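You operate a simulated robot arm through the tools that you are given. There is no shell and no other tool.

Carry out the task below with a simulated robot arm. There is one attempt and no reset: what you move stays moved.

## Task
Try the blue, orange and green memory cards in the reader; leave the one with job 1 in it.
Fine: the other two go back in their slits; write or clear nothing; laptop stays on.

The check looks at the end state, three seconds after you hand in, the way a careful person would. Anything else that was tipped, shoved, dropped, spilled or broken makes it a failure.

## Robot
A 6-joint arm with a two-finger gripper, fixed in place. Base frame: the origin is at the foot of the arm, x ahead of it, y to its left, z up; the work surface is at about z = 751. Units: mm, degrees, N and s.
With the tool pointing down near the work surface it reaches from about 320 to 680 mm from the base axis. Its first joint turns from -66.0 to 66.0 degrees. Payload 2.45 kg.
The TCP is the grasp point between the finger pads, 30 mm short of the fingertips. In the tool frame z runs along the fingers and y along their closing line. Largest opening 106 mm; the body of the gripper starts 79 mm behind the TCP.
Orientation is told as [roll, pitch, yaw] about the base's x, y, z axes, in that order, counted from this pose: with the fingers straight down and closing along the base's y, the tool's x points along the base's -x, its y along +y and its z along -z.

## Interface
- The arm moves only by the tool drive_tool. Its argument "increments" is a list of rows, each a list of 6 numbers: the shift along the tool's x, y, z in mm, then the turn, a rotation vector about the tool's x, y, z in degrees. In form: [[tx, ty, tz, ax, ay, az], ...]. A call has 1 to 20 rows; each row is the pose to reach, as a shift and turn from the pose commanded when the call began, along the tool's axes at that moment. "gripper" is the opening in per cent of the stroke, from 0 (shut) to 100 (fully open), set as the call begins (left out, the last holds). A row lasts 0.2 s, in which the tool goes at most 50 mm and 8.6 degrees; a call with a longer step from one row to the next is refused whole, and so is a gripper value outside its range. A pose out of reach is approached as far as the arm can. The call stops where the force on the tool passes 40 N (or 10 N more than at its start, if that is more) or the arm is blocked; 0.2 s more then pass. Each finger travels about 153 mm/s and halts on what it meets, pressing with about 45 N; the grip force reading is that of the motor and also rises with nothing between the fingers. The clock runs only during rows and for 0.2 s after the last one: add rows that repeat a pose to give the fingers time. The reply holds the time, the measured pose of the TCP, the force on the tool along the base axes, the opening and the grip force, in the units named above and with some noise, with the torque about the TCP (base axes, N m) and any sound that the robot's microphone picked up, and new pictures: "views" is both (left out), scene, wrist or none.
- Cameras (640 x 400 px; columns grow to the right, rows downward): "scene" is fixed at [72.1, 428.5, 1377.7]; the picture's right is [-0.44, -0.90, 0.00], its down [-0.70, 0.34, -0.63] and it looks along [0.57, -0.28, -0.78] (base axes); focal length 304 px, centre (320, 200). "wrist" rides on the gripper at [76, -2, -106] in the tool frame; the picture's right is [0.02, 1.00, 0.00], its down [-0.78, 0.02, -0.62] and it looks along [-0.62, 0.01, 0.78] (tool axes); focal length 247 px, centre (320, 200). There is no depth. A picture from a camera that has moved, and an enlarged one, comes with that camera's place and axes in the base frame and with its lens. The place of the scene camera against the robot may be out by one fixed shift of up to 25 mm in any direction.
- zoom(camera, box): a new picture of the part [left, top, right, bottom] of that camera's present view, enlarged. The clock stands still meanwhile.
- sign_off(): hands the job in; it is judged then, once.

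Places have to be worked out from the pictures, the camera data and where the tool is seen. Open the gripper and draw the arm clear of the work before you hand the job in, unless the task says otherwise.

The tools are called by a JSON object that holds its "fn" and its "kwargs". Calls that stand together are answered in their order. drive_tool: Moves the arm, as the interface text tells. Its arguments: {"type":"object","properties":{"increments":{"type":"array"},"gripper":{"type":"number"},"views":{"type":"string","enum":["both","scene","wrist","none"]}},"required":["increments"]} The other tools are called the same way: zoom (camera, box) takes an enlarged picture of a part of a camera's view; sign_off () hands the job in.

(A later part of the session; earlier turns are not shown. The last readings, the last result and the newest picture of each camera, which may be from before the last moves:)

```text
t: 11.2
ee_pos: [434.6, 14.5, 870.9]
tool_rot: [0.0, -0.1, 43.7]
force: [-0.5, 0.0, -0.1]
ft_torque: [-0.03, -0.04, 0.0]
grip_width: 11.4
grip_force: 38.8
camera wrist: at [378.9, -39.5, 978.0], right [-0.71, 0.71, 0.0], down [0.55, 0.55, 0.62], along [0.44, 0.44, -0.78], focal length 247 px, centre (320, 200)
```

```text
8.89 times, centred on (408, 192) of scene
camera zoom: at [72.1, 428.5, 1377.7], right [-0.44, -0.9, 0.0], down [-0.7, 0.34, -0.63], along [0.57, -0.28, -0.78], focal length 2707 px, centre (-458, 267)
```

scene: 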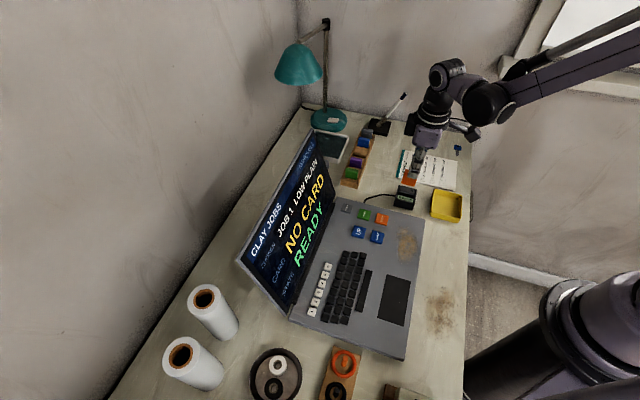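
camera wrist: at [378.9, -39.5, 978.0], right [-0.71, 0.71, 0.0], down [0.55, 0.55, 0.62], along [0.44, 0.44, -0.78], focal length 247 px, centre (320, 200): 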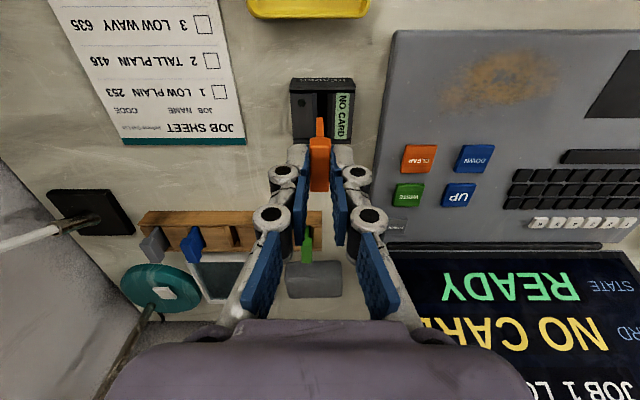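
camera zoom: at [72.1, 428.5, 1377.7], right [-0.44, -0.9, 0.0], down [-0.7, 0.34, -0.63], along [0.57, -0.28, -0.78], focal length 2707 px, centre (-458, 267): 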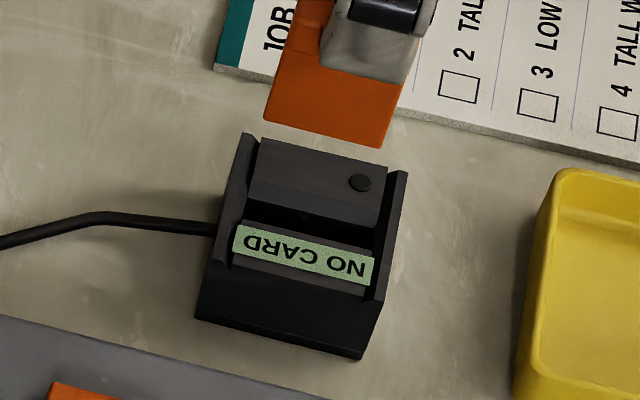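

Allowing for the camera's slight skew, the slot lies at about 45° yaw, 2 mm to the tool's +y and 3 mm nearer. I apply that correction and go down 20 mm to check again.

{"fn": "drive_tool", "kwargs": {"increments": [[3.2, 2.05, 0, 0, 0, -1.3], [3.2, 2.05, 10, 0, 0, -1.3], [3.2, 2.05, 20, 0, 0, -1.3], [3.2, 2.05, 20, 0, 0, -1.3]], "gripper": 0}}

{"fn": "zoom", "kwargs": {"camera": "wrist", "box": [290, 75, 360, 145]}}

{"fn": "zoom", "kwargs": {"camera": "scene", "box": [385, 160, 430, 215]}}

```text
t: 12.2
ee_pos: [429.1, 11.7, 850.3]
tool_rot: [0.1, 0.0, 45.0]
force: [0.5, 0.1, 0.1]
ft_torque: [0.01, -0.02, 0.03]
grip_width: 11.3
grip_force: 38.7
camera wrist: at [375.1, -42.9, 956.7], right [-0.72, 0.69, 0.0], down [0.54, 0.57, 0.62], along [0.43, 0.45, -0.78], focal length 247 px, centre (320, 200)
```

scene: 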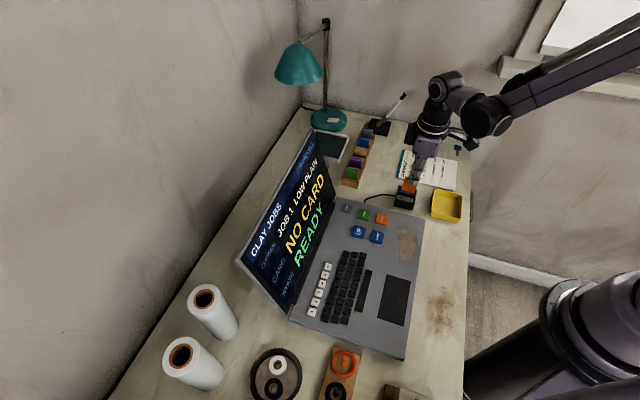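
wrist: 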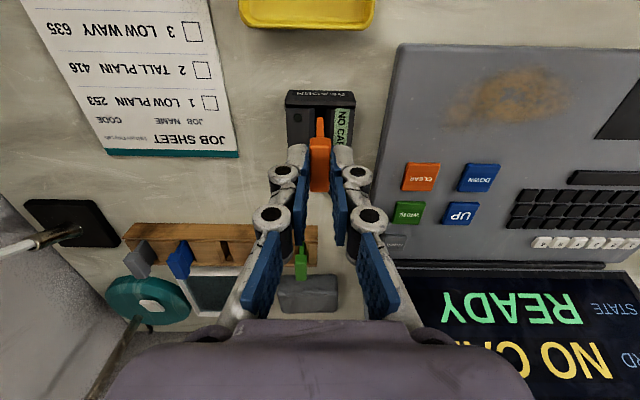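

```text
5.71 times, centred on (325, 110) of wrist
camera zoom: at [375.1, -42.9, 956.7], right [-0.72, 0.69, 0.0], down [0.54, 0.57, 0.62], along [0.43, 0.45, -0.78], focal length 1411 px, centre (291, 714)
```

zoom: 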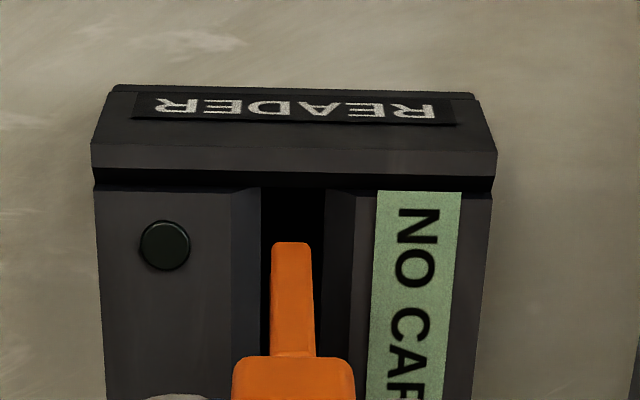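

```text
7.27 times, centred on (408, 188) of scene
camera zoom: at [72.1, 428.5, 1377.7], right [-0.44, -0.9, 0.0], down [-0.7, 0.34, -0.63], along [0.57, -0.28, -0.78], focal length 2215 px, centre (-316, 291)
```

zoom: 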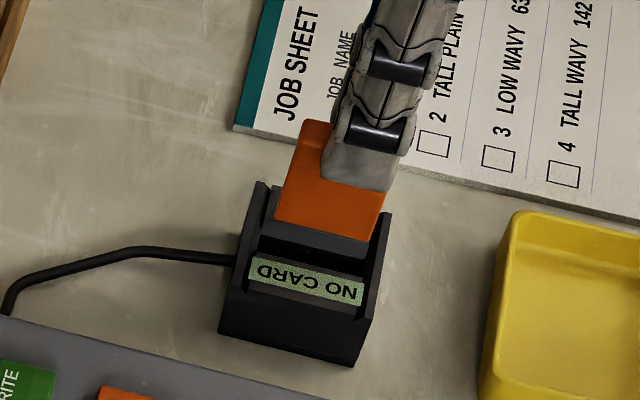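

The blade is now centred over the slot to within 0.3 mm and parallel to it. I lower 24 mm so the blade enters the slot, and check the force.

{"fn": "drive_tool", "kwargs": {"increments": [[0, 0.3, 6, 0, 0, 0], [0, 0.3, 12, 0, 0, 0], [0, 0.3, 18, 0, 0, 0], [0, 0.3, 24, 0, 0, 0], [0, 0.3, 24, 0, 0, 0]], "gripper": 0}}

{"fn": "zoom", "kwargs": {"camera": "wrist", "box": [290, 75, 360, 145]}}

{"fn": "zoom", "kwargs": {"camera": "scene", "box": [385, 160, 430, 215]}}

```text
t: 13.4
ee_pos: [428.5, 11.7, 825.6]
tool_rot: [0.0, 0.0, 45.0]
force: [-0.2, 0.1, -0.4]
ft_torque: [-0.03, 0.02, -0.02]
grip_width: 11.0
grip_force: 38.3
camera wrist: at [374.7, -42.5, 932.4], right [-0.72, 0.69, 0.0], down [0.54, 0.57, 0.62], along [0.43, 0.45, -0.78], focal length 247 px, centre (320, 200)
```

scene: 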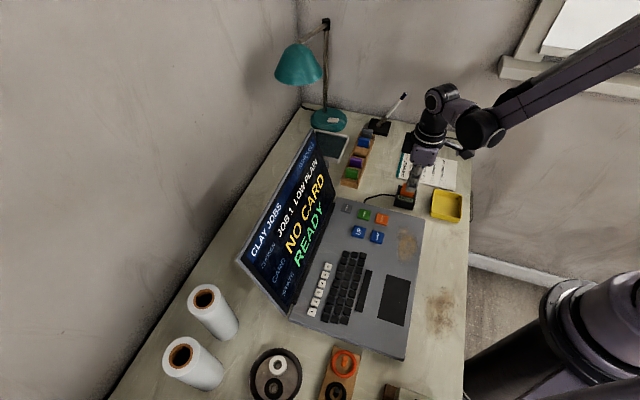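
wrist: 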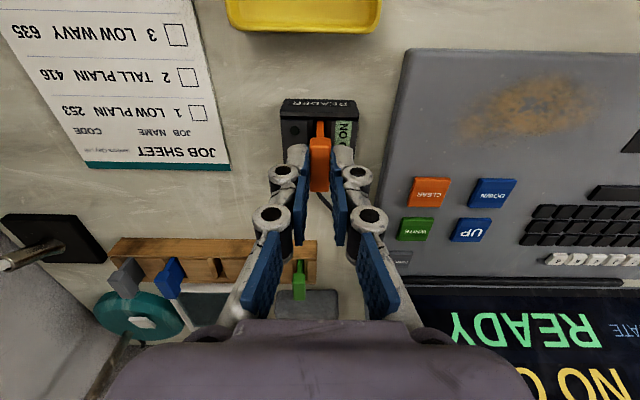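

```text
5.71 times, centred on (325, 110) of wrist
camera zoom: at [374.7, -42.5, 932.4], right [-0.72, 0.69, 0.0], down [0.54, 0.57, 0.62], along [0.43, 0.45, -0.78], focal length 1411 px, centre (291, 714)
```

zoom: 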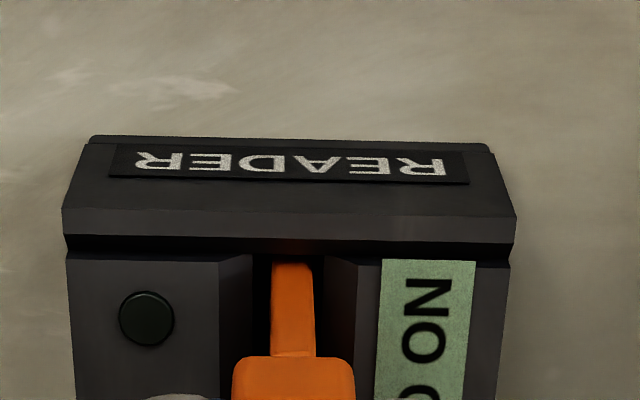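

```text
7.27 times, centred on (408, 188) of scene
camera zoom: at [72.1, 428.5, 1377.7], right [-0.44, -0.9, 0.0], down [-0.7, 0.34, -0.63], along [0.57, -0.28, -0.78], focal length 2215 px, centre (-316, 291)
```

zoom: 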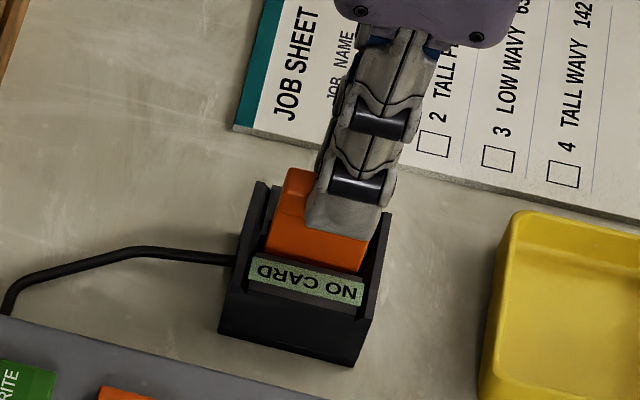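

No contact force, and the blade is inside the slot mouth. I continue down in small steps to seat it.

{"fn": "drive_tool", "kwargs": {"increments": [[0, -0.3, 3, 0, 0, 0], [0, -0.3, 6, 0, 0, 0], [0, -0.3, 8, 0, 0, 0], [0, -0.3, 10, 0, 0, 0], [0, -0.3, 10, 0, 0, 0]], "gripper": 0}}

{"fn": "zoom", "kwargs": {"camera": "scene", "box": [230, 120, 430, 330]}}

{"fn": "zoom", "kwargs": {"camera": "scene", "box": [385, 160, 430, 215]}}

```text
t: 14.6
ee_pos: [428.0, 12.0, 815.1]
tool_rot: [0.1, 0.0, 44.9]
force: [-0.2, -0.5, 0.1]
ft_torque: [0.01, 0.01, -0.03]
grip_width: 11.1
grip_force: 39.2
camera wrist: at [374.0, -42.0, 921.7], right [-0.72, 0.69, 0.0], down [0.54, 0.57, 0.62], along [0.43, 0.45, -0.78], focal length 247 px, centre (320, 200)
```

scene: 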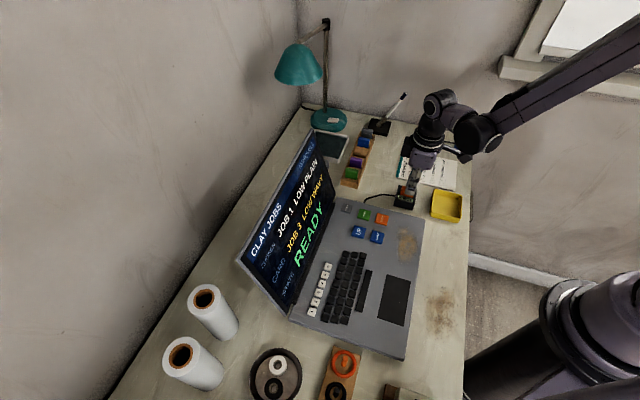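
wrist: 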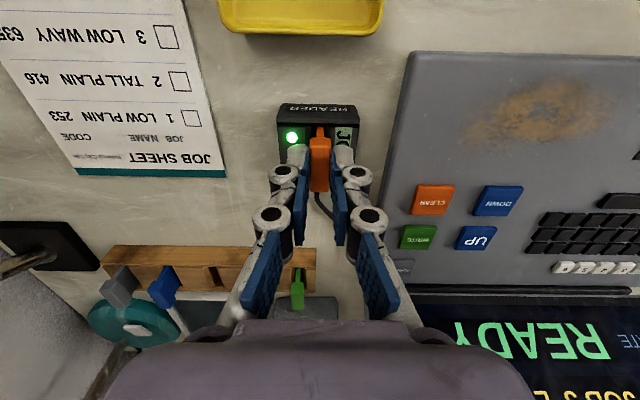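

```text
1.90 times, centred on (330, 225) of scene
camera zoom: at [72.1, 428.5, 1377.7], right [-0.44, -0.9, 0.0], down [-0.7, 0.34, -0.63], along [0.57, -0.28, -0.78], focal length 580 px, centre (301, 152)
```

zoom: 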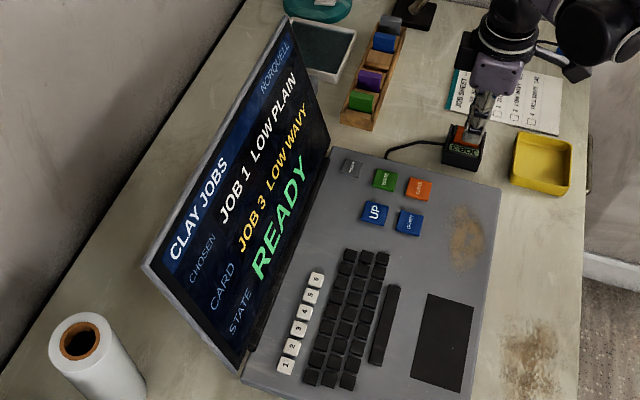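

```text
7.27 times, centred on (408, 188) of scene
camera zoom: at [72.1, 428.5, 1377.7], right [-0.44, -0.9, 0.0], down [-0.7, 0.34, -0.63], along [0.57, -0.28, -0.78], focal length 2215 px, centre (-316, 291)
```

zoom: 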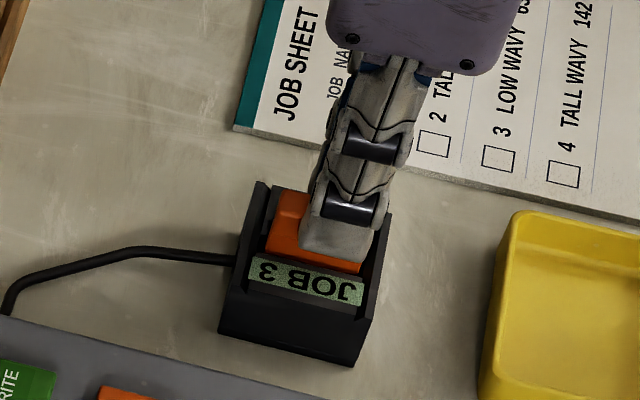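

The card reads: orange = JOB 3 (Low Wavy), with the laptop agreeing. It is not job 1, so I pull it out and carry it back above its slit, keeping yaw 45° to match the rack.

{"fn": "drive_tool", "kwargs": {"increments": [[0, 0, -10, 0, 0, 0], [0, 0, -30, 0, 0, 0], [0, 0, -60, 0, 0, 0], [0, 0, -84, 0, 0, 0], [-31, -22, -84, 0, 0, 0], [-62, -44, -84, 0, 0, 0], [-93, -66, -84, 0, 0, 0], [-124, -89, -84, 0, 0, 0], [-154.3, -110.7, -84, 0, 0, 0], [-154.3, -110.7, -54, 0, 0, 0], [-154.3, -110.7, -54, 0, 0, 0]], "gripper": 0}}

{"fn": "zoom", "kwargs": {"camera": "wrist", "box": [290, 75, 360, 145]}}

{"fn": "zoom", "kwargs": {"camera": "scene", "box": [330, 80, 410, 190]}}

```text
t: 17.0
ee_pos: [615.3, 41.6, 868.1]
tool_rot: [0.0, 0.0, 45.0]
force: [0.1, 0.3, 0.3]
ft_torque: [-0.02, -0.02, 0.01]
grip_width: 11.4
grip_force: 38.7
camera wrist: at [561.6, -12.9, 975.0], right [-0.72, 0.69, 0.0], down [0.54, 0.57, 0.62], along [0.43, 0.45, -0.78], focal length 247 px, centre (320, 200)
```

scene: 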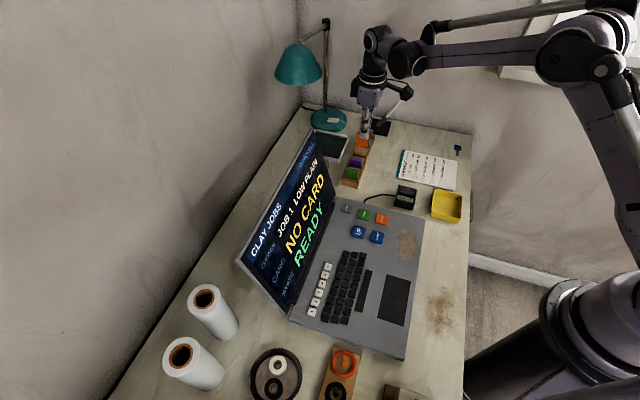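
wrist: 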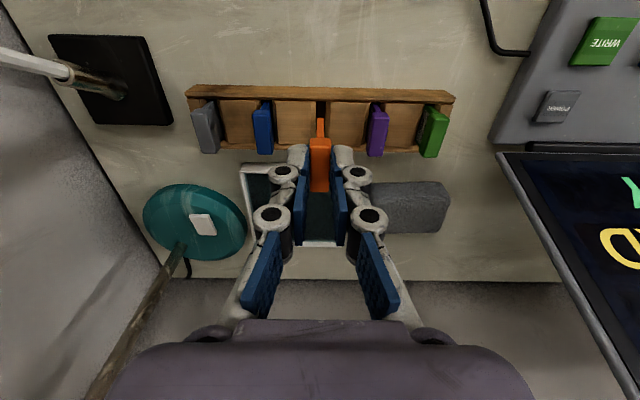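

```text
5.71 times, centred on (325, 110) of wrist
camera zoom: at [561.6, -12.9, 975.0], right [-0.72, 0.69, 0.0], down [0.54, 0.57, 0.62], along [0.43, 0.45, -0.78], focal length 1411 px, centre (291, 714)
```

zoom: 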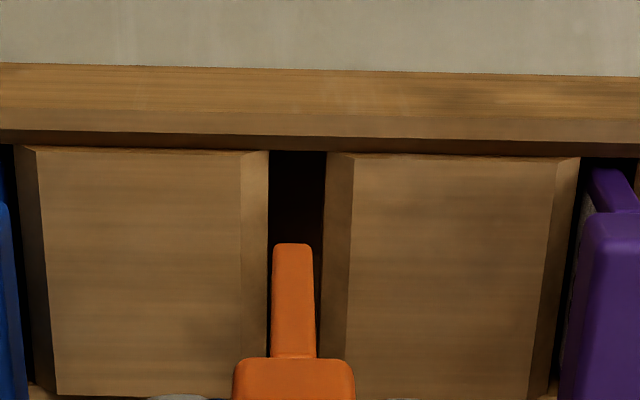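

```text
3.64 times, centred on (370, 135) of scene
camera zoom: at [72.1, 428.5, 1377.7], right [-0.44, -0.9, 0.0], down [-0.7, 0.34, -0.63], along [0.57, -0.28, -0.78], focal length 1107 px, centre (138, 436)
```

zoom: 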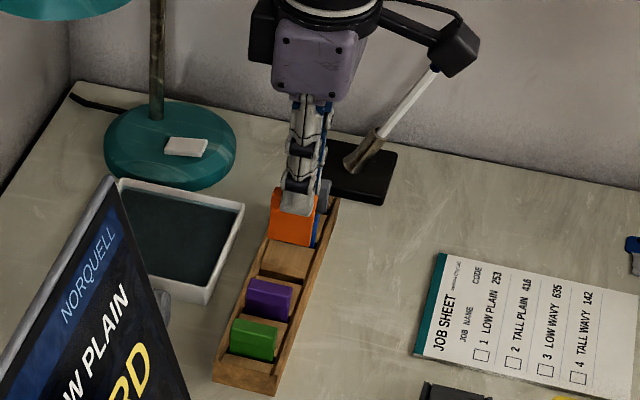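

Slit centre appears ~0.9 mm to +y and the blade about 2.4 mm short along the slit, consistent with the measured pose versus the home pose (616, 44). I correct and lower 20 mm.

{"fn": "drive_tool", "kwargs": {"increments": [[-2.4, 0.9, 0, 0, 0, 0], [-2.4, 0.9, 10, 0, 0, 0], [-2.4, 0.9, 20, 0, 0, 0], [-2.4, 0.9, 20, 0, 0, 0]], "gripper": 0}}

{"fn": "zoom", "kwargs": {"camera": "wrist", "box": [290, 75, 360, 145]}}

{"fn": "zoom", "kwargs": {"camera": "scene", "box": [340, 110, 400, 190]}}

```text
t: 18.0
ee_pos: [617.2, 45.6, 850.6]
tool_rot: [0.0, 0.0, 45.1]
force: [0.5, 0.6, -0.6]
ft_torque: [0.02, 0.02, 0.0]
grip_width: 11.3
grip_force: 38.4
camera wrist: at [563.0, -8.8, 956.6], right [-0.72, 0.69, 0.0], down [0.54, 0.57, 0.62], along [0.43, 0.45, -0.78], focal length 247 px, centre (320, 200)
```

scene: 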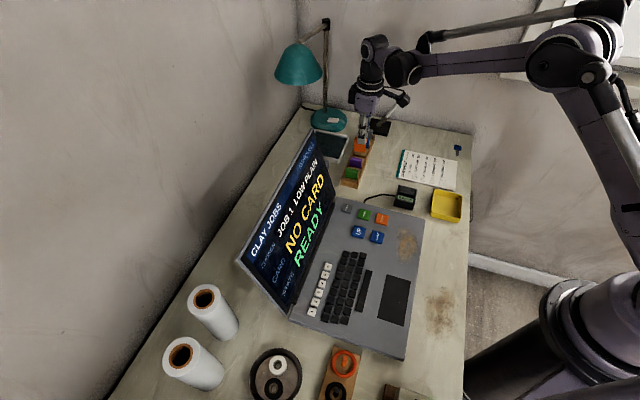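
wrist: 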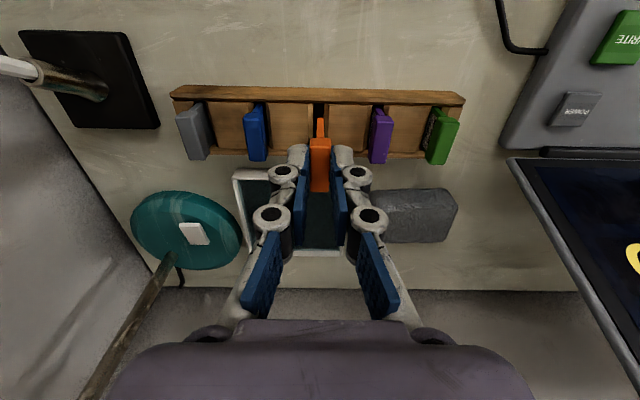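

```text
5.71 times, centred on (325, 110) of wrist
camera zoom: at [563.0, -8.8, 956.6], right [-0.72, 0.69, 0.0], down [0.54, 0.57, 0.62], along [0.43, 0.45, -0.78], focal length 1411 px, centre (291, 714)
```

zoom: 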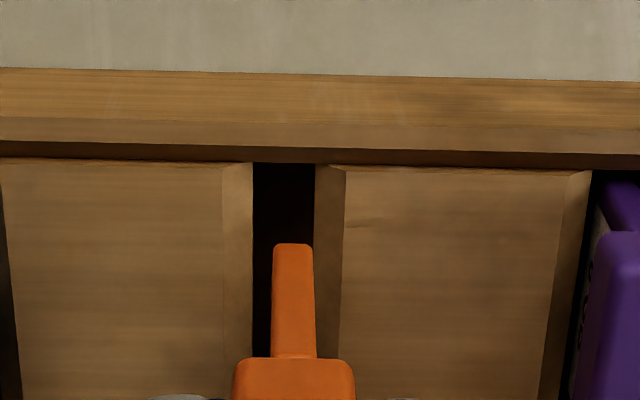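

```text
5.00 times, centred on (370, 150) of scene
camera zoom: at [72.1, 428.5, 1377.7], right [-0.44, -0.9, 0.0], down [-0.7, 0.34, -0.63], along [0.57, -0.28, -0.78], focal length 1522 px, centre (70, 450)
```

zoom: 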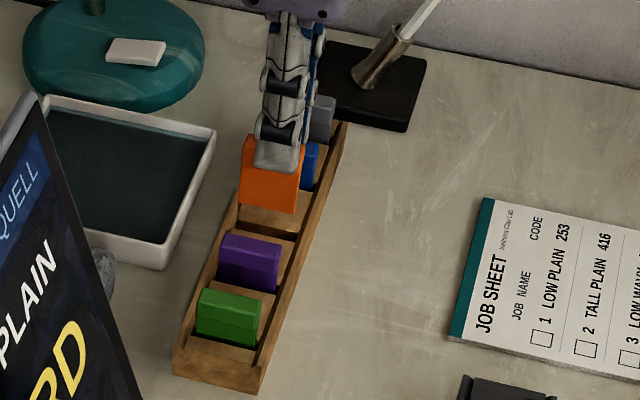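

After that move the slit is now about 1 mm to −y of the blade. I correct by that amount and lower 12 mm, then check again before entering.

{"fn": "drive_tool", "kwargs": {"increments": [[0.7, -1.0, 0, 0, 0, 0], [0.7, -1.0, 6, 0, 0, 0], [0.7, -1.0, 12, 0, 0, 0], [0.7, -1.0, 12, 0, 0, 0]], "gripper": 0, "views": "wrist"}}

{"fn": "zoom", "kwargs": {"camera": "wrist", "box": [290, 75, 360, 145]}}

```text
t: 19.0
ee_pos: [617.1, 42.4, 838.2]
tool_rot: [0.0, 0.1, 45.0]
force: [0.5, 0.2, 0.2]
ft_torque: [-0.01, 0.02, 0.0]
grip_width: 11.2
grip_force: 38.0
camera wrist: at [562.8, -11.1, 944.5], right [-0.72, 0.69, 0.0], down [0.54, 0.57, 0.62], along [0.43, 0.45, -0.78], focal length 247 px, centre (320, 200)
```

wrist: 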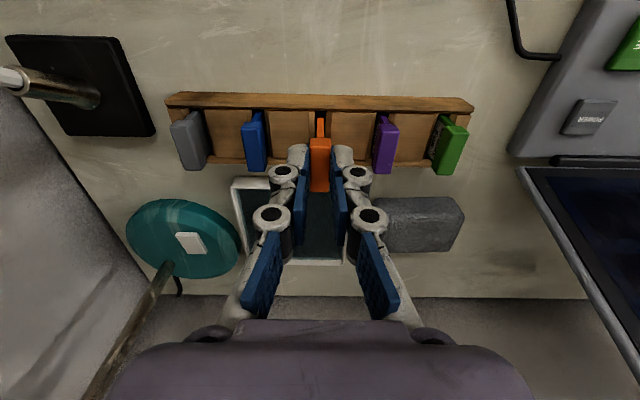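

```text
5.71 times, centred on (325, 110) of wrist
camera zoom: at [562.8, -11.1, 944.5], right [-0.72, 0.69, 0.0], down [0.54, 0.57, 0.62], along [0.43, 0.45, -0.78], focal length 1411 px, centre (291, 714)
```

zoom: 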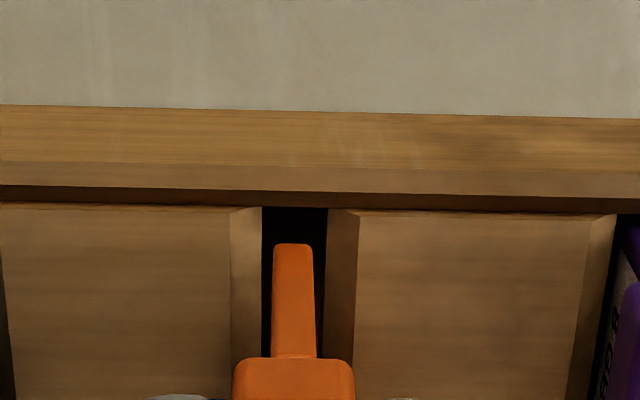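

The blade is over the slit within about 0.3 mm, with 2 mm margin at its near end. I lower it into the slit slowly, 23 mm to the home height.

{"fn": "drive_tool", "kwargs": {"increments": [[0, 0.3, 4, 0, 0, 0], [0, 0.3, 8, 0, 0, 0], [0, 0.3, 12, 0, 0, 0], [0, 0.3, 16, 0, 0, 0], [0, 0.3, 20, 0, 0, 0], [0, 0.3, 23, 0, 0, 0], [0, 0.3, 23, 0, 0, 0]], "gripper": 0}}

{"fn": "zoom", "kwargs": {"camera": "wrist", "box": [240, 80, 400, 220]}}

{"fn": "zoom", "kwargs": {"camera": "scene", "box": [340, 110, 400, 190]}}

```text
t: 20.6
ee_pos: [617.2, 44.2, 814.5]
tool_rot: [0.0, 0.0, 45.0]
force: [-0.8, 0.7, -1.0]
ft_torque: [-0.02, 0.0, -0.02]
grip_width: 11.5
grip_force: 38.7
camera wrist: at [563.1, -10.7, 921.3], right [-0.72, 0.69, 0.0], down [0.54, 0.57, 0.62], along [0.43, 0.45, -0.78], focal length 247 px, centre (320, 200)
```

scene: 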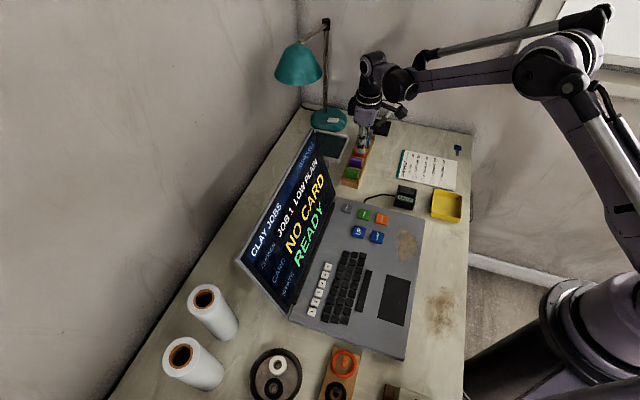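
wrist: 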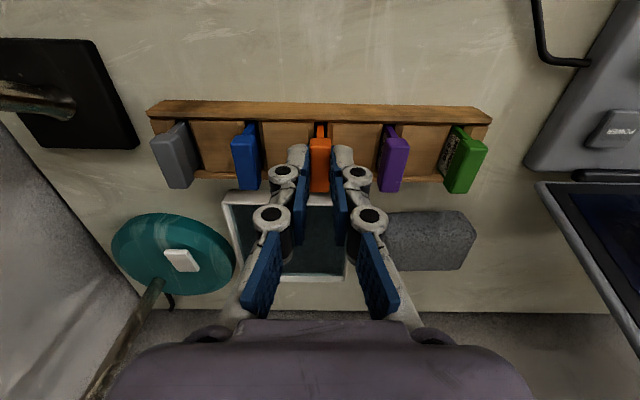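

```text
2.86 times, centred on (320, 150) of wrist
camera zoom: at [563.1, -10.7, 921.3], right [-0.72, 0.69, 0.0], down [0.54, 0.57, 0.62], along [0.43, 0.45, -0.78], focal length 706 px, centre (320, 343)
```

zoom: 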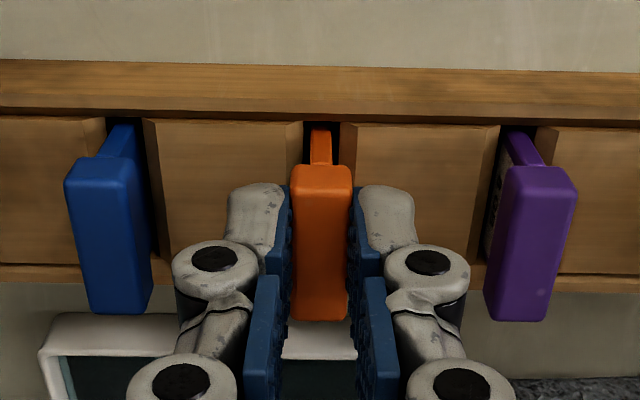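

```text
5.00 times, centred on (370, 150) of scene
camera zoom: at [72.1, 428.5, 1377.7], right [-0.44, -0.9, 0.0], down [-0.7, 0.34, -0.63], along [0.57, -0.28, -0.78], focal length 1522 px, centre (70, 450)
```

zoom: 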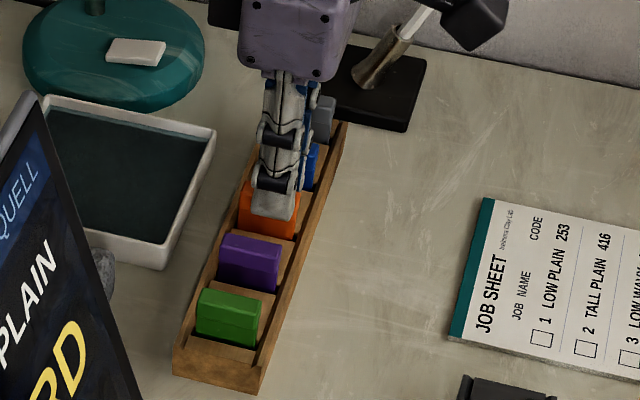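

Orange is back at the same height as its neighbours with no force. I release it, rise, and shift two pitches (about 88 mm) to the green card.

{"fn": "drive_tool", "kwargs": {"increments": [[0, 0, 0, 0, 0, 0], [0, 0, 0, 0, 0, 0], [0, 0, -15, 0, 0, 0], [0, 0, -36, 0, 0, 0], [0, 30, -36, 0, 0, 0], [0, 60, -36, 0, 0, 0], [0, 88, -36, 0, 0, 0], [0, 88, -26, 0, 0, 0], [0, 88, -26, 0, 0, 0]], "gripper": 30}}

{"fn": "zoom", "kwargs": {"camera": "wrist", "box": [240, 80, 400, 220]}}

{"fn": "zoom", "kwargs": {"camera": "scene", "box": [330, 110, 410, 200]}}

```text
t: 22.6
ee_pos: [553.1, 105.2, 840.1]
tool_rot: [0.0, -0.2, 45.1]
force: [0.6, 0.3, 0.5]
ft_torque: [0.01, 0.02, -0.03]
grip_width: 31.7
grip_force: 0.0
camera wrist: at [499.8, 51.4, 946.4], right [-0.72, 0.69, 0.0], down [0.54, 0.57, 0.62], along [0.43, 0.45, -0.78], focal length 247 px, centre (320, 200)
```

scene: 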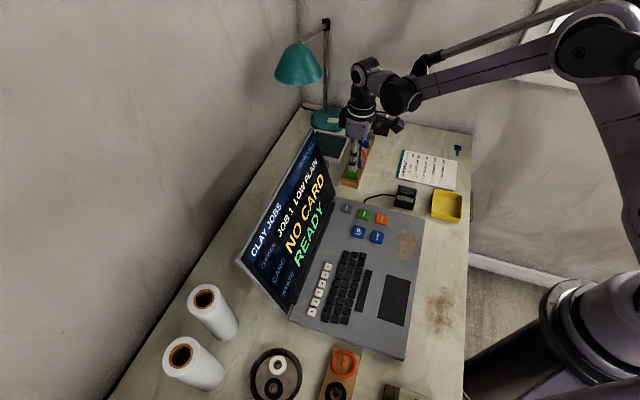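
wrist: 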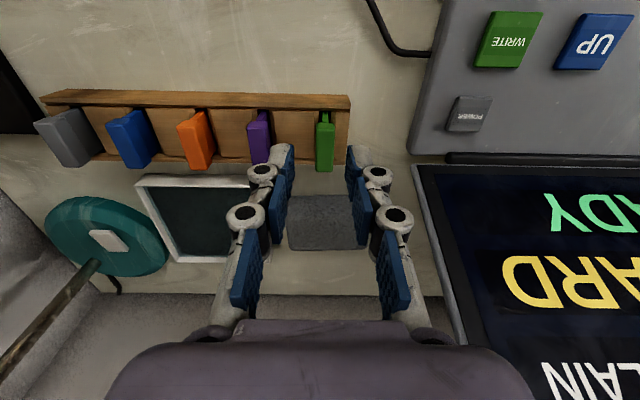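

```text
2.86 times, centred on (320, 150) of wrist
camera zoom: at [499.8, 51.4, 946.4], right [-0.72, 0.69, 0.0], down [0.54, 0.57, 0.62], along [0.43, 0.45, -0.78], focal length 706 px, centre (320, 343)
```

zoom: 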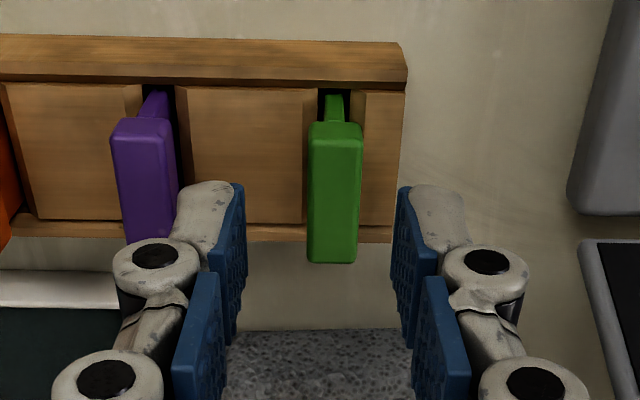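

```text
4.44 times, centred on (370, 155) of scene
camera zoom: at [72.1, 428.5, 1377.7], right [-0.44, -0.9, 0.0], down [-0.7, 0.34, -0.63], along [0.57, -0.28, -0.78], focal length 1353 px, centre (98, 400)
```

zoom: 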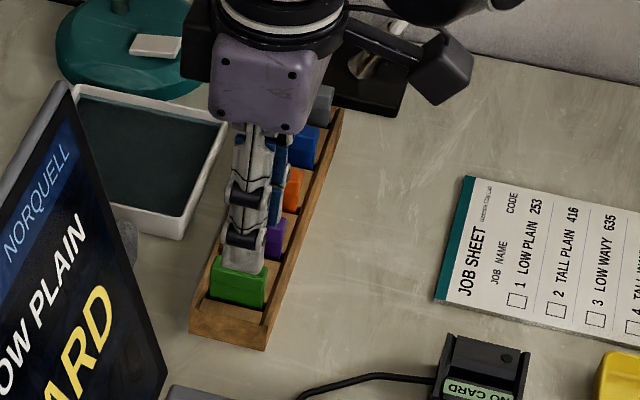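

Green sits about 3 mm to +y of the pads' centre. I shift 3.1 mm and lower partway to check.

{"fn": "drive_tool", "kwargs": {"increments": [[0, 3.1, 0, 0, 0, 0], [0, 3.1, 6, 0, 0, 0], [0, 3.1, 12, 0, 0, 0], [0, 3.1, 12, 0, 0, 0]], "gripper": 30, "views": "wrist"}}

{"fn": "zoom", "kwargs": {"camera": "wrist", "box": [240, 80, 400, 220]}}

```text
t: 23.6
ee_pos: [551.8, 108.4, 830.5]
tool_rot: [-0.1, 0.0, 45.0]
force: [0.8, -0.1, 0.3]
ft_torque: [0.0, -0.01, 0.02]
grip_width: 31.9
grip_force: 0.1
camera wrist: at [498.5, 54.5, 936.3], right [-0.72, 0.69, 0.0], down [0.54, 0.57, 0.62], along [0.43, 0.45, -0.78], focal length 247 px, centre (320, 200)
```

wrist: 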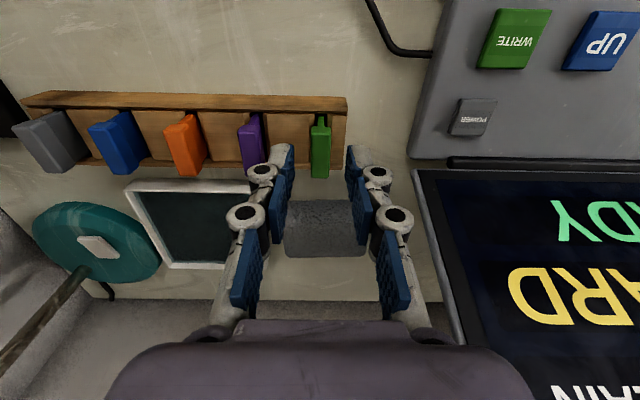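

```text
2.86 times, centred on (320, 150) of wrist
camera zoom: at [498.5, 54.5, 936.3], right [-0.72, 0.69, 0.0], down [0.54, 0.57, 0.62], along [0.43, 0.45, -0.78], focal length 706 px, centre (320, 343)
```

zoom: 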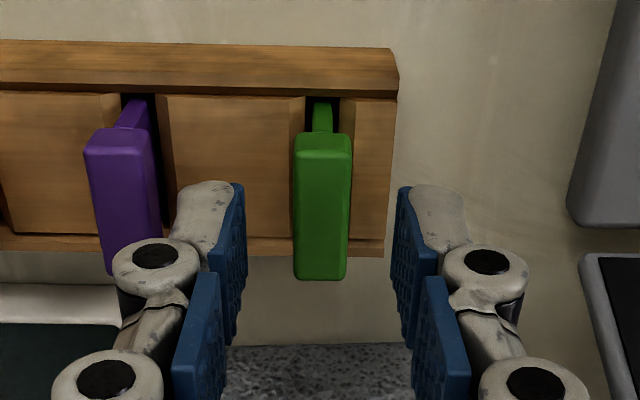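

Green is now centred between the pads. I lower the remaining 15 mm and compare with the orange grip picture.

{"fn": "drive_tool", "kwargs": {"increments": [[0, 0, 5, 0, 0, 0], [0, 0, 10, 0, 0, 0], [0, 0, 15, 0, 0, 0], [0, 0, 15, 0, 0, 0]], "gripper": 30, "views": "wrist"}}

{"fn": "zoom", "kwargs": {"camera": "wrist", "box": [240, 80, 400, 220]}}

```text
t: 24.6
ee_pos: [550.0, 109.1, 813.6]
tool_rot: [-0.1, -0.1, 45.0]
force: [-0.6, -0.1, 0.3]
ft_torque: [0.03, 0.02, -0.01]
grip_width: 31.9
grip_force: 0.0
camera wrist: at [497.3, 55.0, 920.2], right [-0.72, 0.69, 0.0], down [0.54, 0.57, 0.62], along [0.43, 0.45, -0.78], focal length 247 px, centre (320, 200)
```

wrist: 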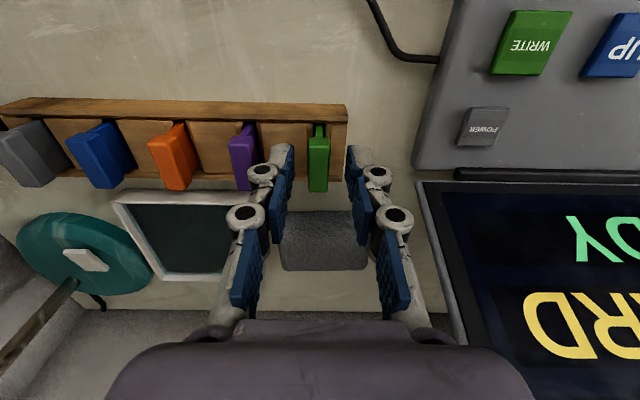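

```text
2.86 times, centred on (320, 150) of wrist
camera zoom: at [497.3, 55.0, 920.2], right [-0.72, 0.69, 0.0], down [0.54, 0.57, 0.62], along [0.43, 0.45, -0.78], focal length 706 px, centre (320, 343)
```

zoom: 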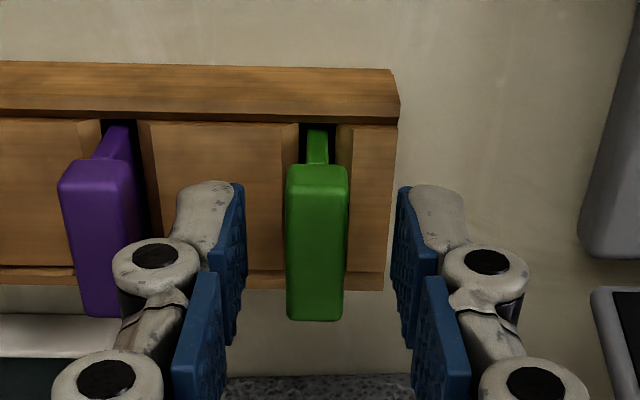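

Height matches the orange grip exactly; green is about 0.8 mm left, so I nudge and close the gripper.

{"fn": "drive_tool", "kwargs": {"increments": [[0, -0.8, 0, 0, 0, 0], [0, -0.8, 0, 0, 0, 0]], "gripper": 30, "views": "none"}}

{"fn": "drive_tool", "kwargs": {"increments": [[0, 0, 0, 0, 0, 0], [0, 0, 0, 0, 0, 0], [0, 0, 0, 0, 0, 0]], "gripper": 0, "views": "wrist"}}

{"fn": "zoom", "kwargs": {"camera": "wrist", "box": [240, 80, 400, 220]}}

```text
t: 25.2
ee_pos: [551.4, 108.6, 813.7]
tool_rot: [0.0, -0.1, 45.0]
force: [-0.2, 0.8, 0.1]
ft_torque: [0.0, -0.03, -0.03]
grip_width: 31.8
grip_force: 0.0
```

```text
t: 26.0
ee_pos: [553.3, 108.8, 812.9]
tool_rot: [0.0, 0.0, 45.0]
force: [0.4, -0.4, 0.7]
ft_torque: [-0.03, -0.02, -0.02]
grip_width: 11.3
grip_force: 39.0
camera wrist: at [498.5, 54.4, 920.2], right [-0.72, 0.69, 0.0], down [0.54, 0.57, 0.62], along [0.43, 0.45, -0.78], focal length 247 px, centre (320, 200)
```

wrist: 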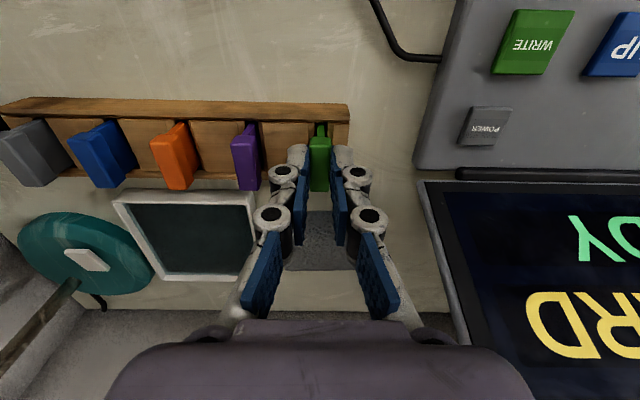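

```text
2.86 times, centred on (320, 150) of wrist
camera zoom: at [498.5, 54.4, 920.2], right [-0.72, 0.69, 0.0], down [0.54, 0.57, 0.62], along [0.43, 0.45, -0.78], focal length 706 px, centre (320, 343)
```

zoom: 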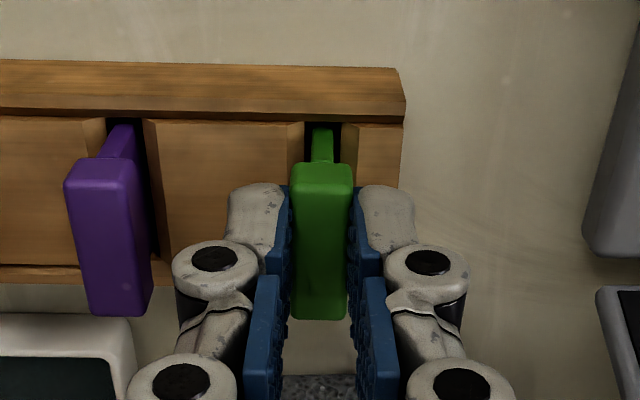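

Green is gripped (11.3 mm). I lift it and carry it to hover above the reader, using the offsets learned from the orange card.

{"fn": "drive_tool", "kwargs": {"increments": [[0, 0, -12, 0, 0, 0], [0, 0, -35, 0, 0, 0], [0, 0, -65, 0, 0, 0], [0, 0, -86, 0, 0, 0], [39, 5, -86, 0, 0, 0], [78, 10, -86, 0, 0, 0], [117, 15, -86, 0, 0, 0], [156, 20.2, -86, 0, 0, 0], [156, 20.2, -62, 0, 0, 0], [156, 20.2, -38, 0, 0, 0], [156, 20.2, -38, 0, 0, 0]], "gripper": 0}}

{"fn": "zoom", "kwargs": {"camera": "wrist", "box": [290, 75, 360, 145]}}

{"fn": "zoom", "kwargs": {"camera": "scene", "box": [385, 160, 430, 215]}}

```text
t: 28.4
ee_pos: [428.1, 13.7, 850.5]
tool_rot: [-0.1, 0.0, 45.0]
force: [-0.1, 0.2, 0.2]
ft_torque: [-0.04, 0.05, -0.02]
grip_width: 11.3
grip_force: 38.2
camera wrist: at [374.9, -42.1, 958.2], right [-0.72, 0.69, 0.0], down [0.54, 0.57, 0.62], along [0.43, 0.45, -0.78], focal length 247 px, centre (320, 200)
```

scene: 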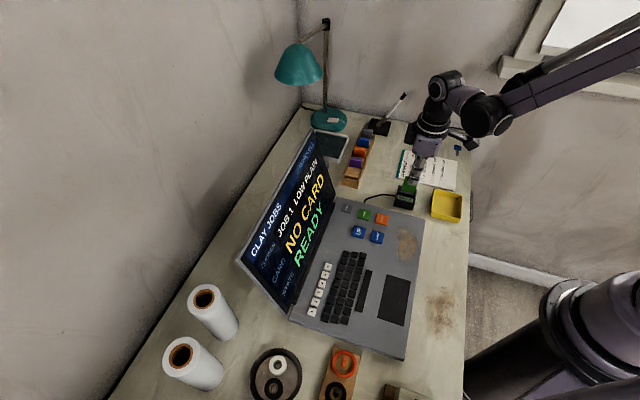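
wrist: 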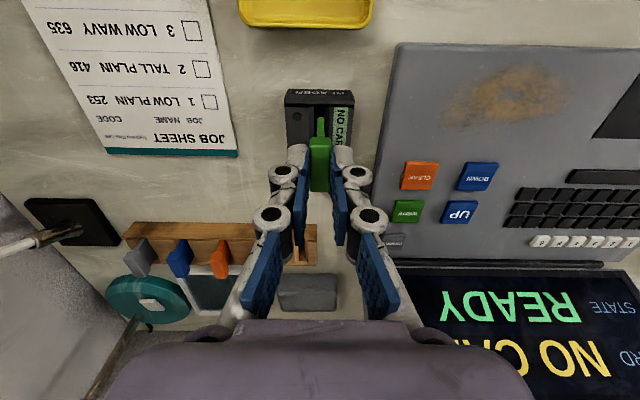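

```text
5.71 times, centred on (325, 110) of wrist
camera zoom: at [374.9, -42.1, 958.2], right [-0.72, 0.69, 0.0], down [0.54, 0.57, 0.62], along [0.43, 0.45, -0.78], focal length 1411 px, centre (291, 714)
```

zoom: 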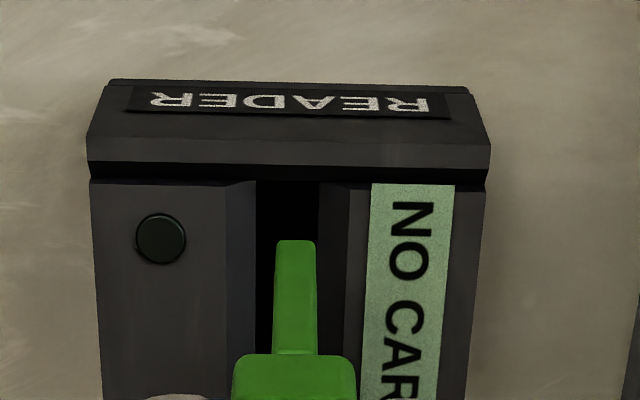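

```text
7.27 times, centred on (408, 188) of scene
camera zoom: at [72.1, 428.5, 1377.7], right [-0.44, -0.9, 0.0], down [-0.7, 0.34, -0.63], along [0.57, -0.28, -0.78], focal length 2215 px, centre (-316, 291)
```

zoom: 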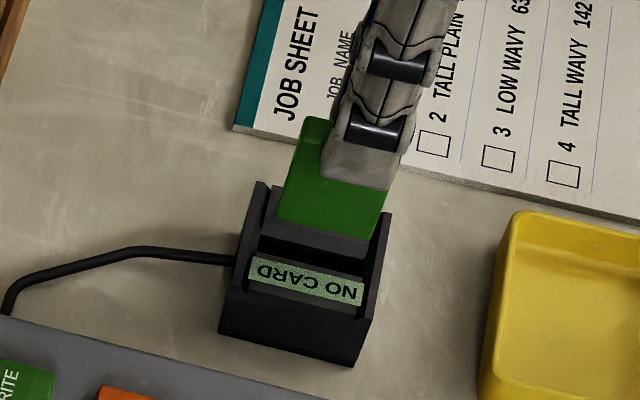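

The slot is about 0.8 mm to −y of the blade. I shift by that and lower 22 mm into the mouth.

{"fn": "drive_tool", "kwargs": {"increments": [[0, -0.85, 0, 0, 0, 0], [0, -0.85, 6, 0, 0, 0], [0, -0.85, 12, 0, 0, 0], [0, -0.85, 18, 0, 0, 0], [0, -0.85, 18, 0, 0, 0]], "gripper": 0, "views": "wrist"}}

{"fn": "zoom", "kwargs": {"camera": "wrist", "box": [290, 75, 360, 145]}}

```text
t: 29.6
ee_pos: [427.2, 11.8, 835.2]
tool_rot: [0.0, 0.1, 45.0]
force: [0.0, -0.2, -0.9]
ft_torque: [0.0, -0.04, 0.02]
grip_width: 11.2
grip_force: 38.1
camera wrist: at [374.7, -42.9, 940.6], right [-0.72, 0.69, 0.0], down [0.54, 0.57, 0.62], along [0.43, 0.45, -0.78], focal length 247 px, centre (320, 200)
```

wrist: 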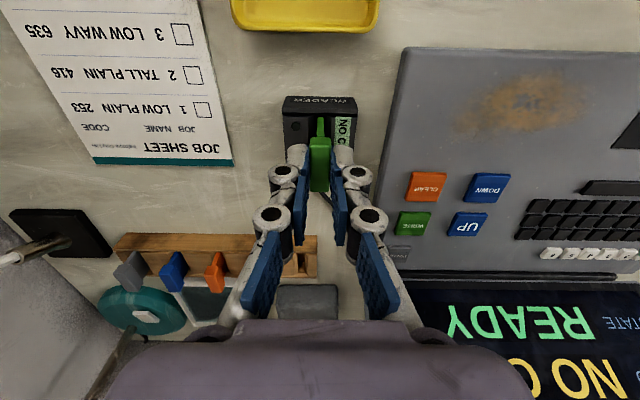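

```text
5.71 times, centred on (325, 110) of wrist
camera zoom: at [374.7, -42.9, 940.6], right [-0.72, 0.69, 0.0], down [0.54, 0.57, 0.62], along [0.43, 0.45, -0.78], focal length 1411 px, centre (291, 714)
```

zoom: 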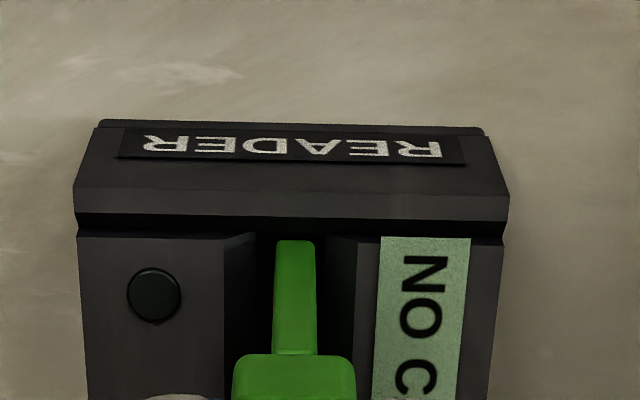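

Blade is 0.4 mm right of the slot centre, within the funnel. I correct and lower the last 18 mm slowly.

{"fn": "drive_tool", "kwargs": {"increments": [[0, -0.4, 4, 0, 0, 0], [0, -0.4, 8, 0, 0, 0], [0, -0.4, 12, 0, 0, 0], [0, -0.4, 15, 0, 0, 0], [0, -0.4, 18, 0, 0, 0], [0, -0.4, 18, 0, 0, 0]], "gripper": 0}}

{"fn": "zoom", "kwargs": {"camera": "scene", "box": [230, 120, 430, 330]}}

{"fn": "zoom", "kwargs": {"camera": "scene", "box": [385, 160, 430, 215]}}

```text
t: 31.0
ee_pos: [426.8, 11.6, 814.7]
tool_rot: [0.1, 0.0, 45.0]
force: [1.6, 0.1, -0.4]
ft_torque: [0.04, -0.03, -0.01]
grip_width: 11.3
grip_force: 38.3
camera wrist: at [374.2, -43.6, 922.0], right [-0.72, 0.69, 0.0], down [0.54, 0.57, 0.62], along [0.43, 0.45, -0.78], focal length 247 px, centre (320, 200)
```

scene: 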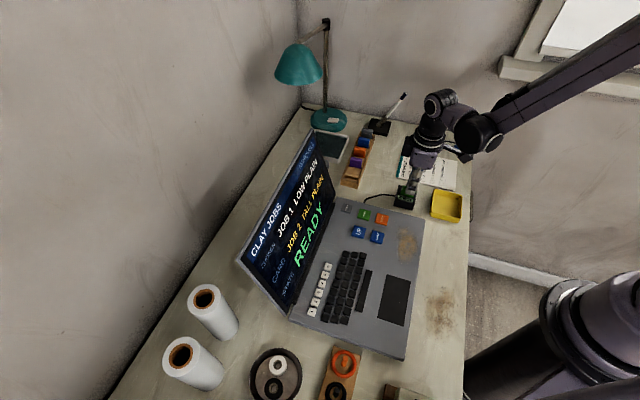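
wrist: 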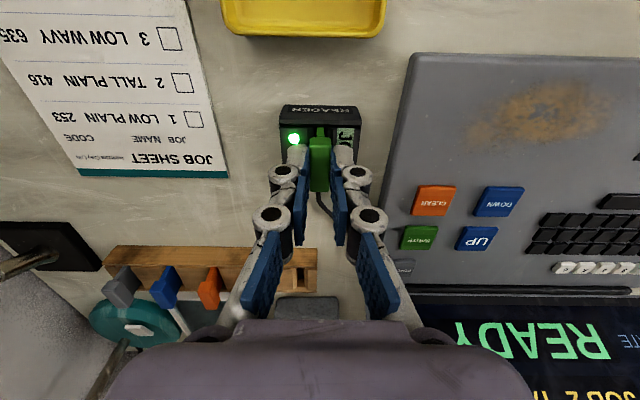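

```text
1.90 times, centred on (330, 225) of scene
camera zoom: at [72.1, 428.5, 1377.7], right [-0.44, -0.9, 0.0], down [-0.7, 0.34, -0.63], along [0.57, -0.28, -0.78], focal length 580 px, centre (301, 152)
```

zoom: 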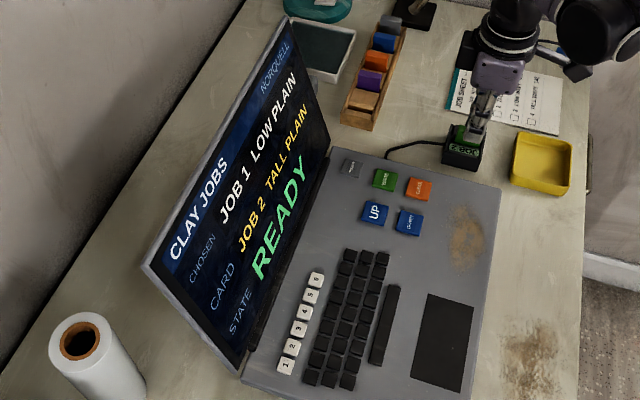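

```text
7.27 times, centred on (408, 188) of scene
camera zoom: at [72.1, 428.5, 1377.7], right [-0.44, -0.9, 0.0], down [-0.7, 0.34, -0.63], along [0.57, -0.28, -0.78], focal length 2215 px, centre (-316, 291)
```

zoom: 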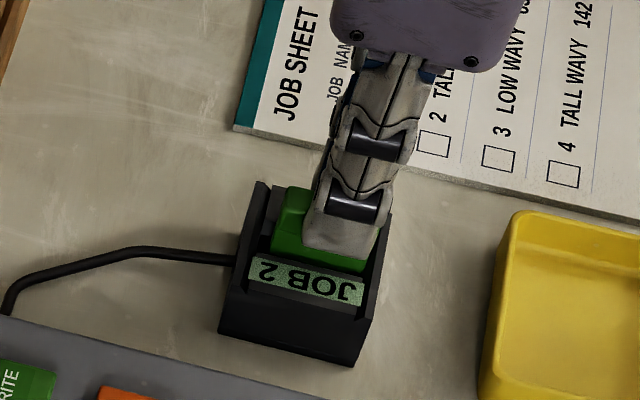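

Green reads JOB 2 (Tall Plain). I pull it out and carry it back above its slit.

{"fn": "drive_tool", "kwargs": {"increments": [[0, 0, -10, 0, 0, 0], [0, 0, -30, 0, 0, 0], [0, 0, -60, 0, 0, 0], [0, 0, -84, 0, 0, 0], [-39, -5, -84, 0, 0, 0], [-78, -10, -84, 0, 0, 0], [-117, -15, -84, 0, 0, 0], [-156, -18.95, -84, 0, 0, 0], [-156, -18.95, -60, 0, 0, 0], [-156, -18.95, -36, 0, 0, 0], [-156, -18.95, -36, 0, 0, 0]], "gripper": 0}}

{"fn": "zoom", "kwargs": {"camera": "wrist", "box": [290, 75, 360, 145]}}

{"fn": "zoom", "kwargs": {"camera": "scene", "box": [340, 110, 400, 190]}}

```text
t: 33.4
ee_pos: [554.6, 105.9, 852.1]
tool_rot: [0.0, -0.1, 44.9]
force: [1.4, 0.7, 0.1]
ft_torque: [0.01, 0.01, -0.03]
grip_width: 10.9
grip_force: 38.5
camera wrist: at [501.2, 52.0, 958.9], right [-0.72, 0.69, 0.0], down [0.54, 0.57, 0.62], along [0.43, 0.45, -0.78], focal length 247 px, centre (320, 200)
```

scene: 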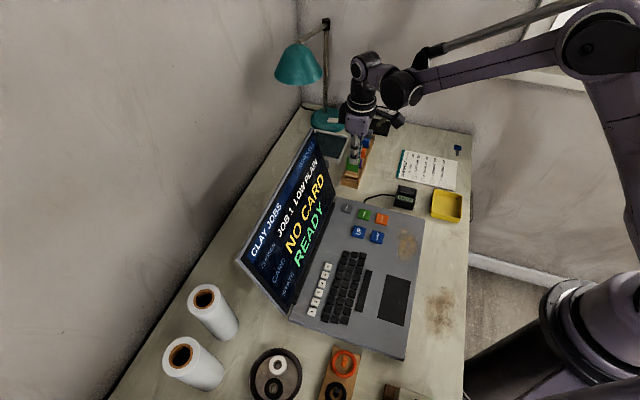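
wrist: 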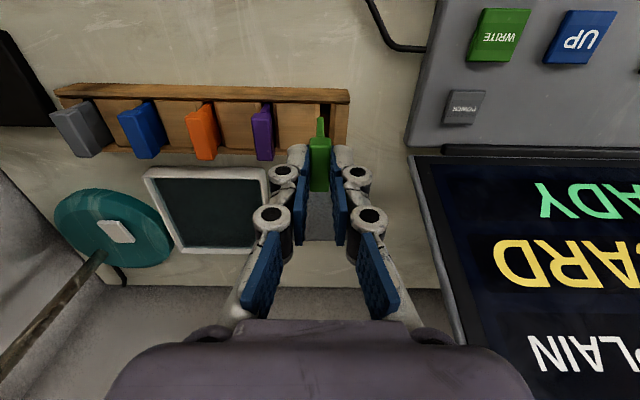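

```text
5.71 times, centred on (325, 110) of wrist
camera zoom: at [501.2, 52.0, 958.9], right [-0.72, 0.69, 0.0], down [0.54, 0.57, 0.62], along [0.43, 0.45, -0.78], focal length 1411 px, centre (291, 714)
```

zoom: 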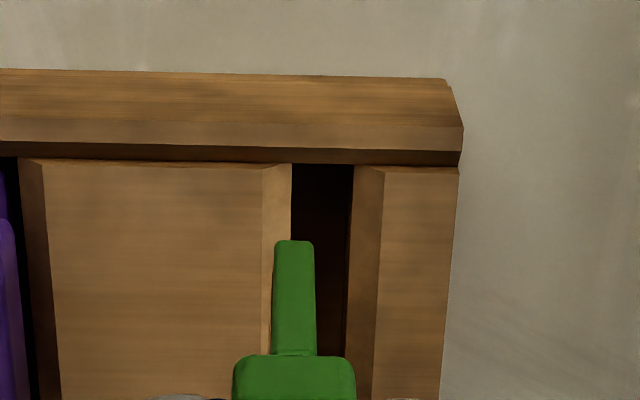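

```text
5.00 times, centred on (370, 150) of scene
camera zoom: at [72.1, 428.5, 1377.7], right [-0.44, -0.9, 0.0], down [-0.7, 0.34, -0.63], along [0.57, -0.28, -0.78], focal length 1522 px, centre (70, 450)
```

zoom: 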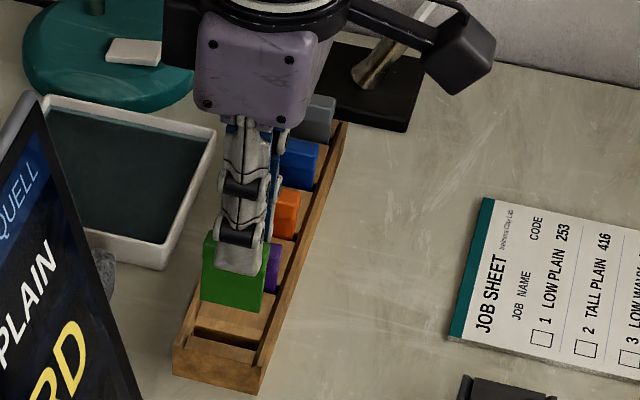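

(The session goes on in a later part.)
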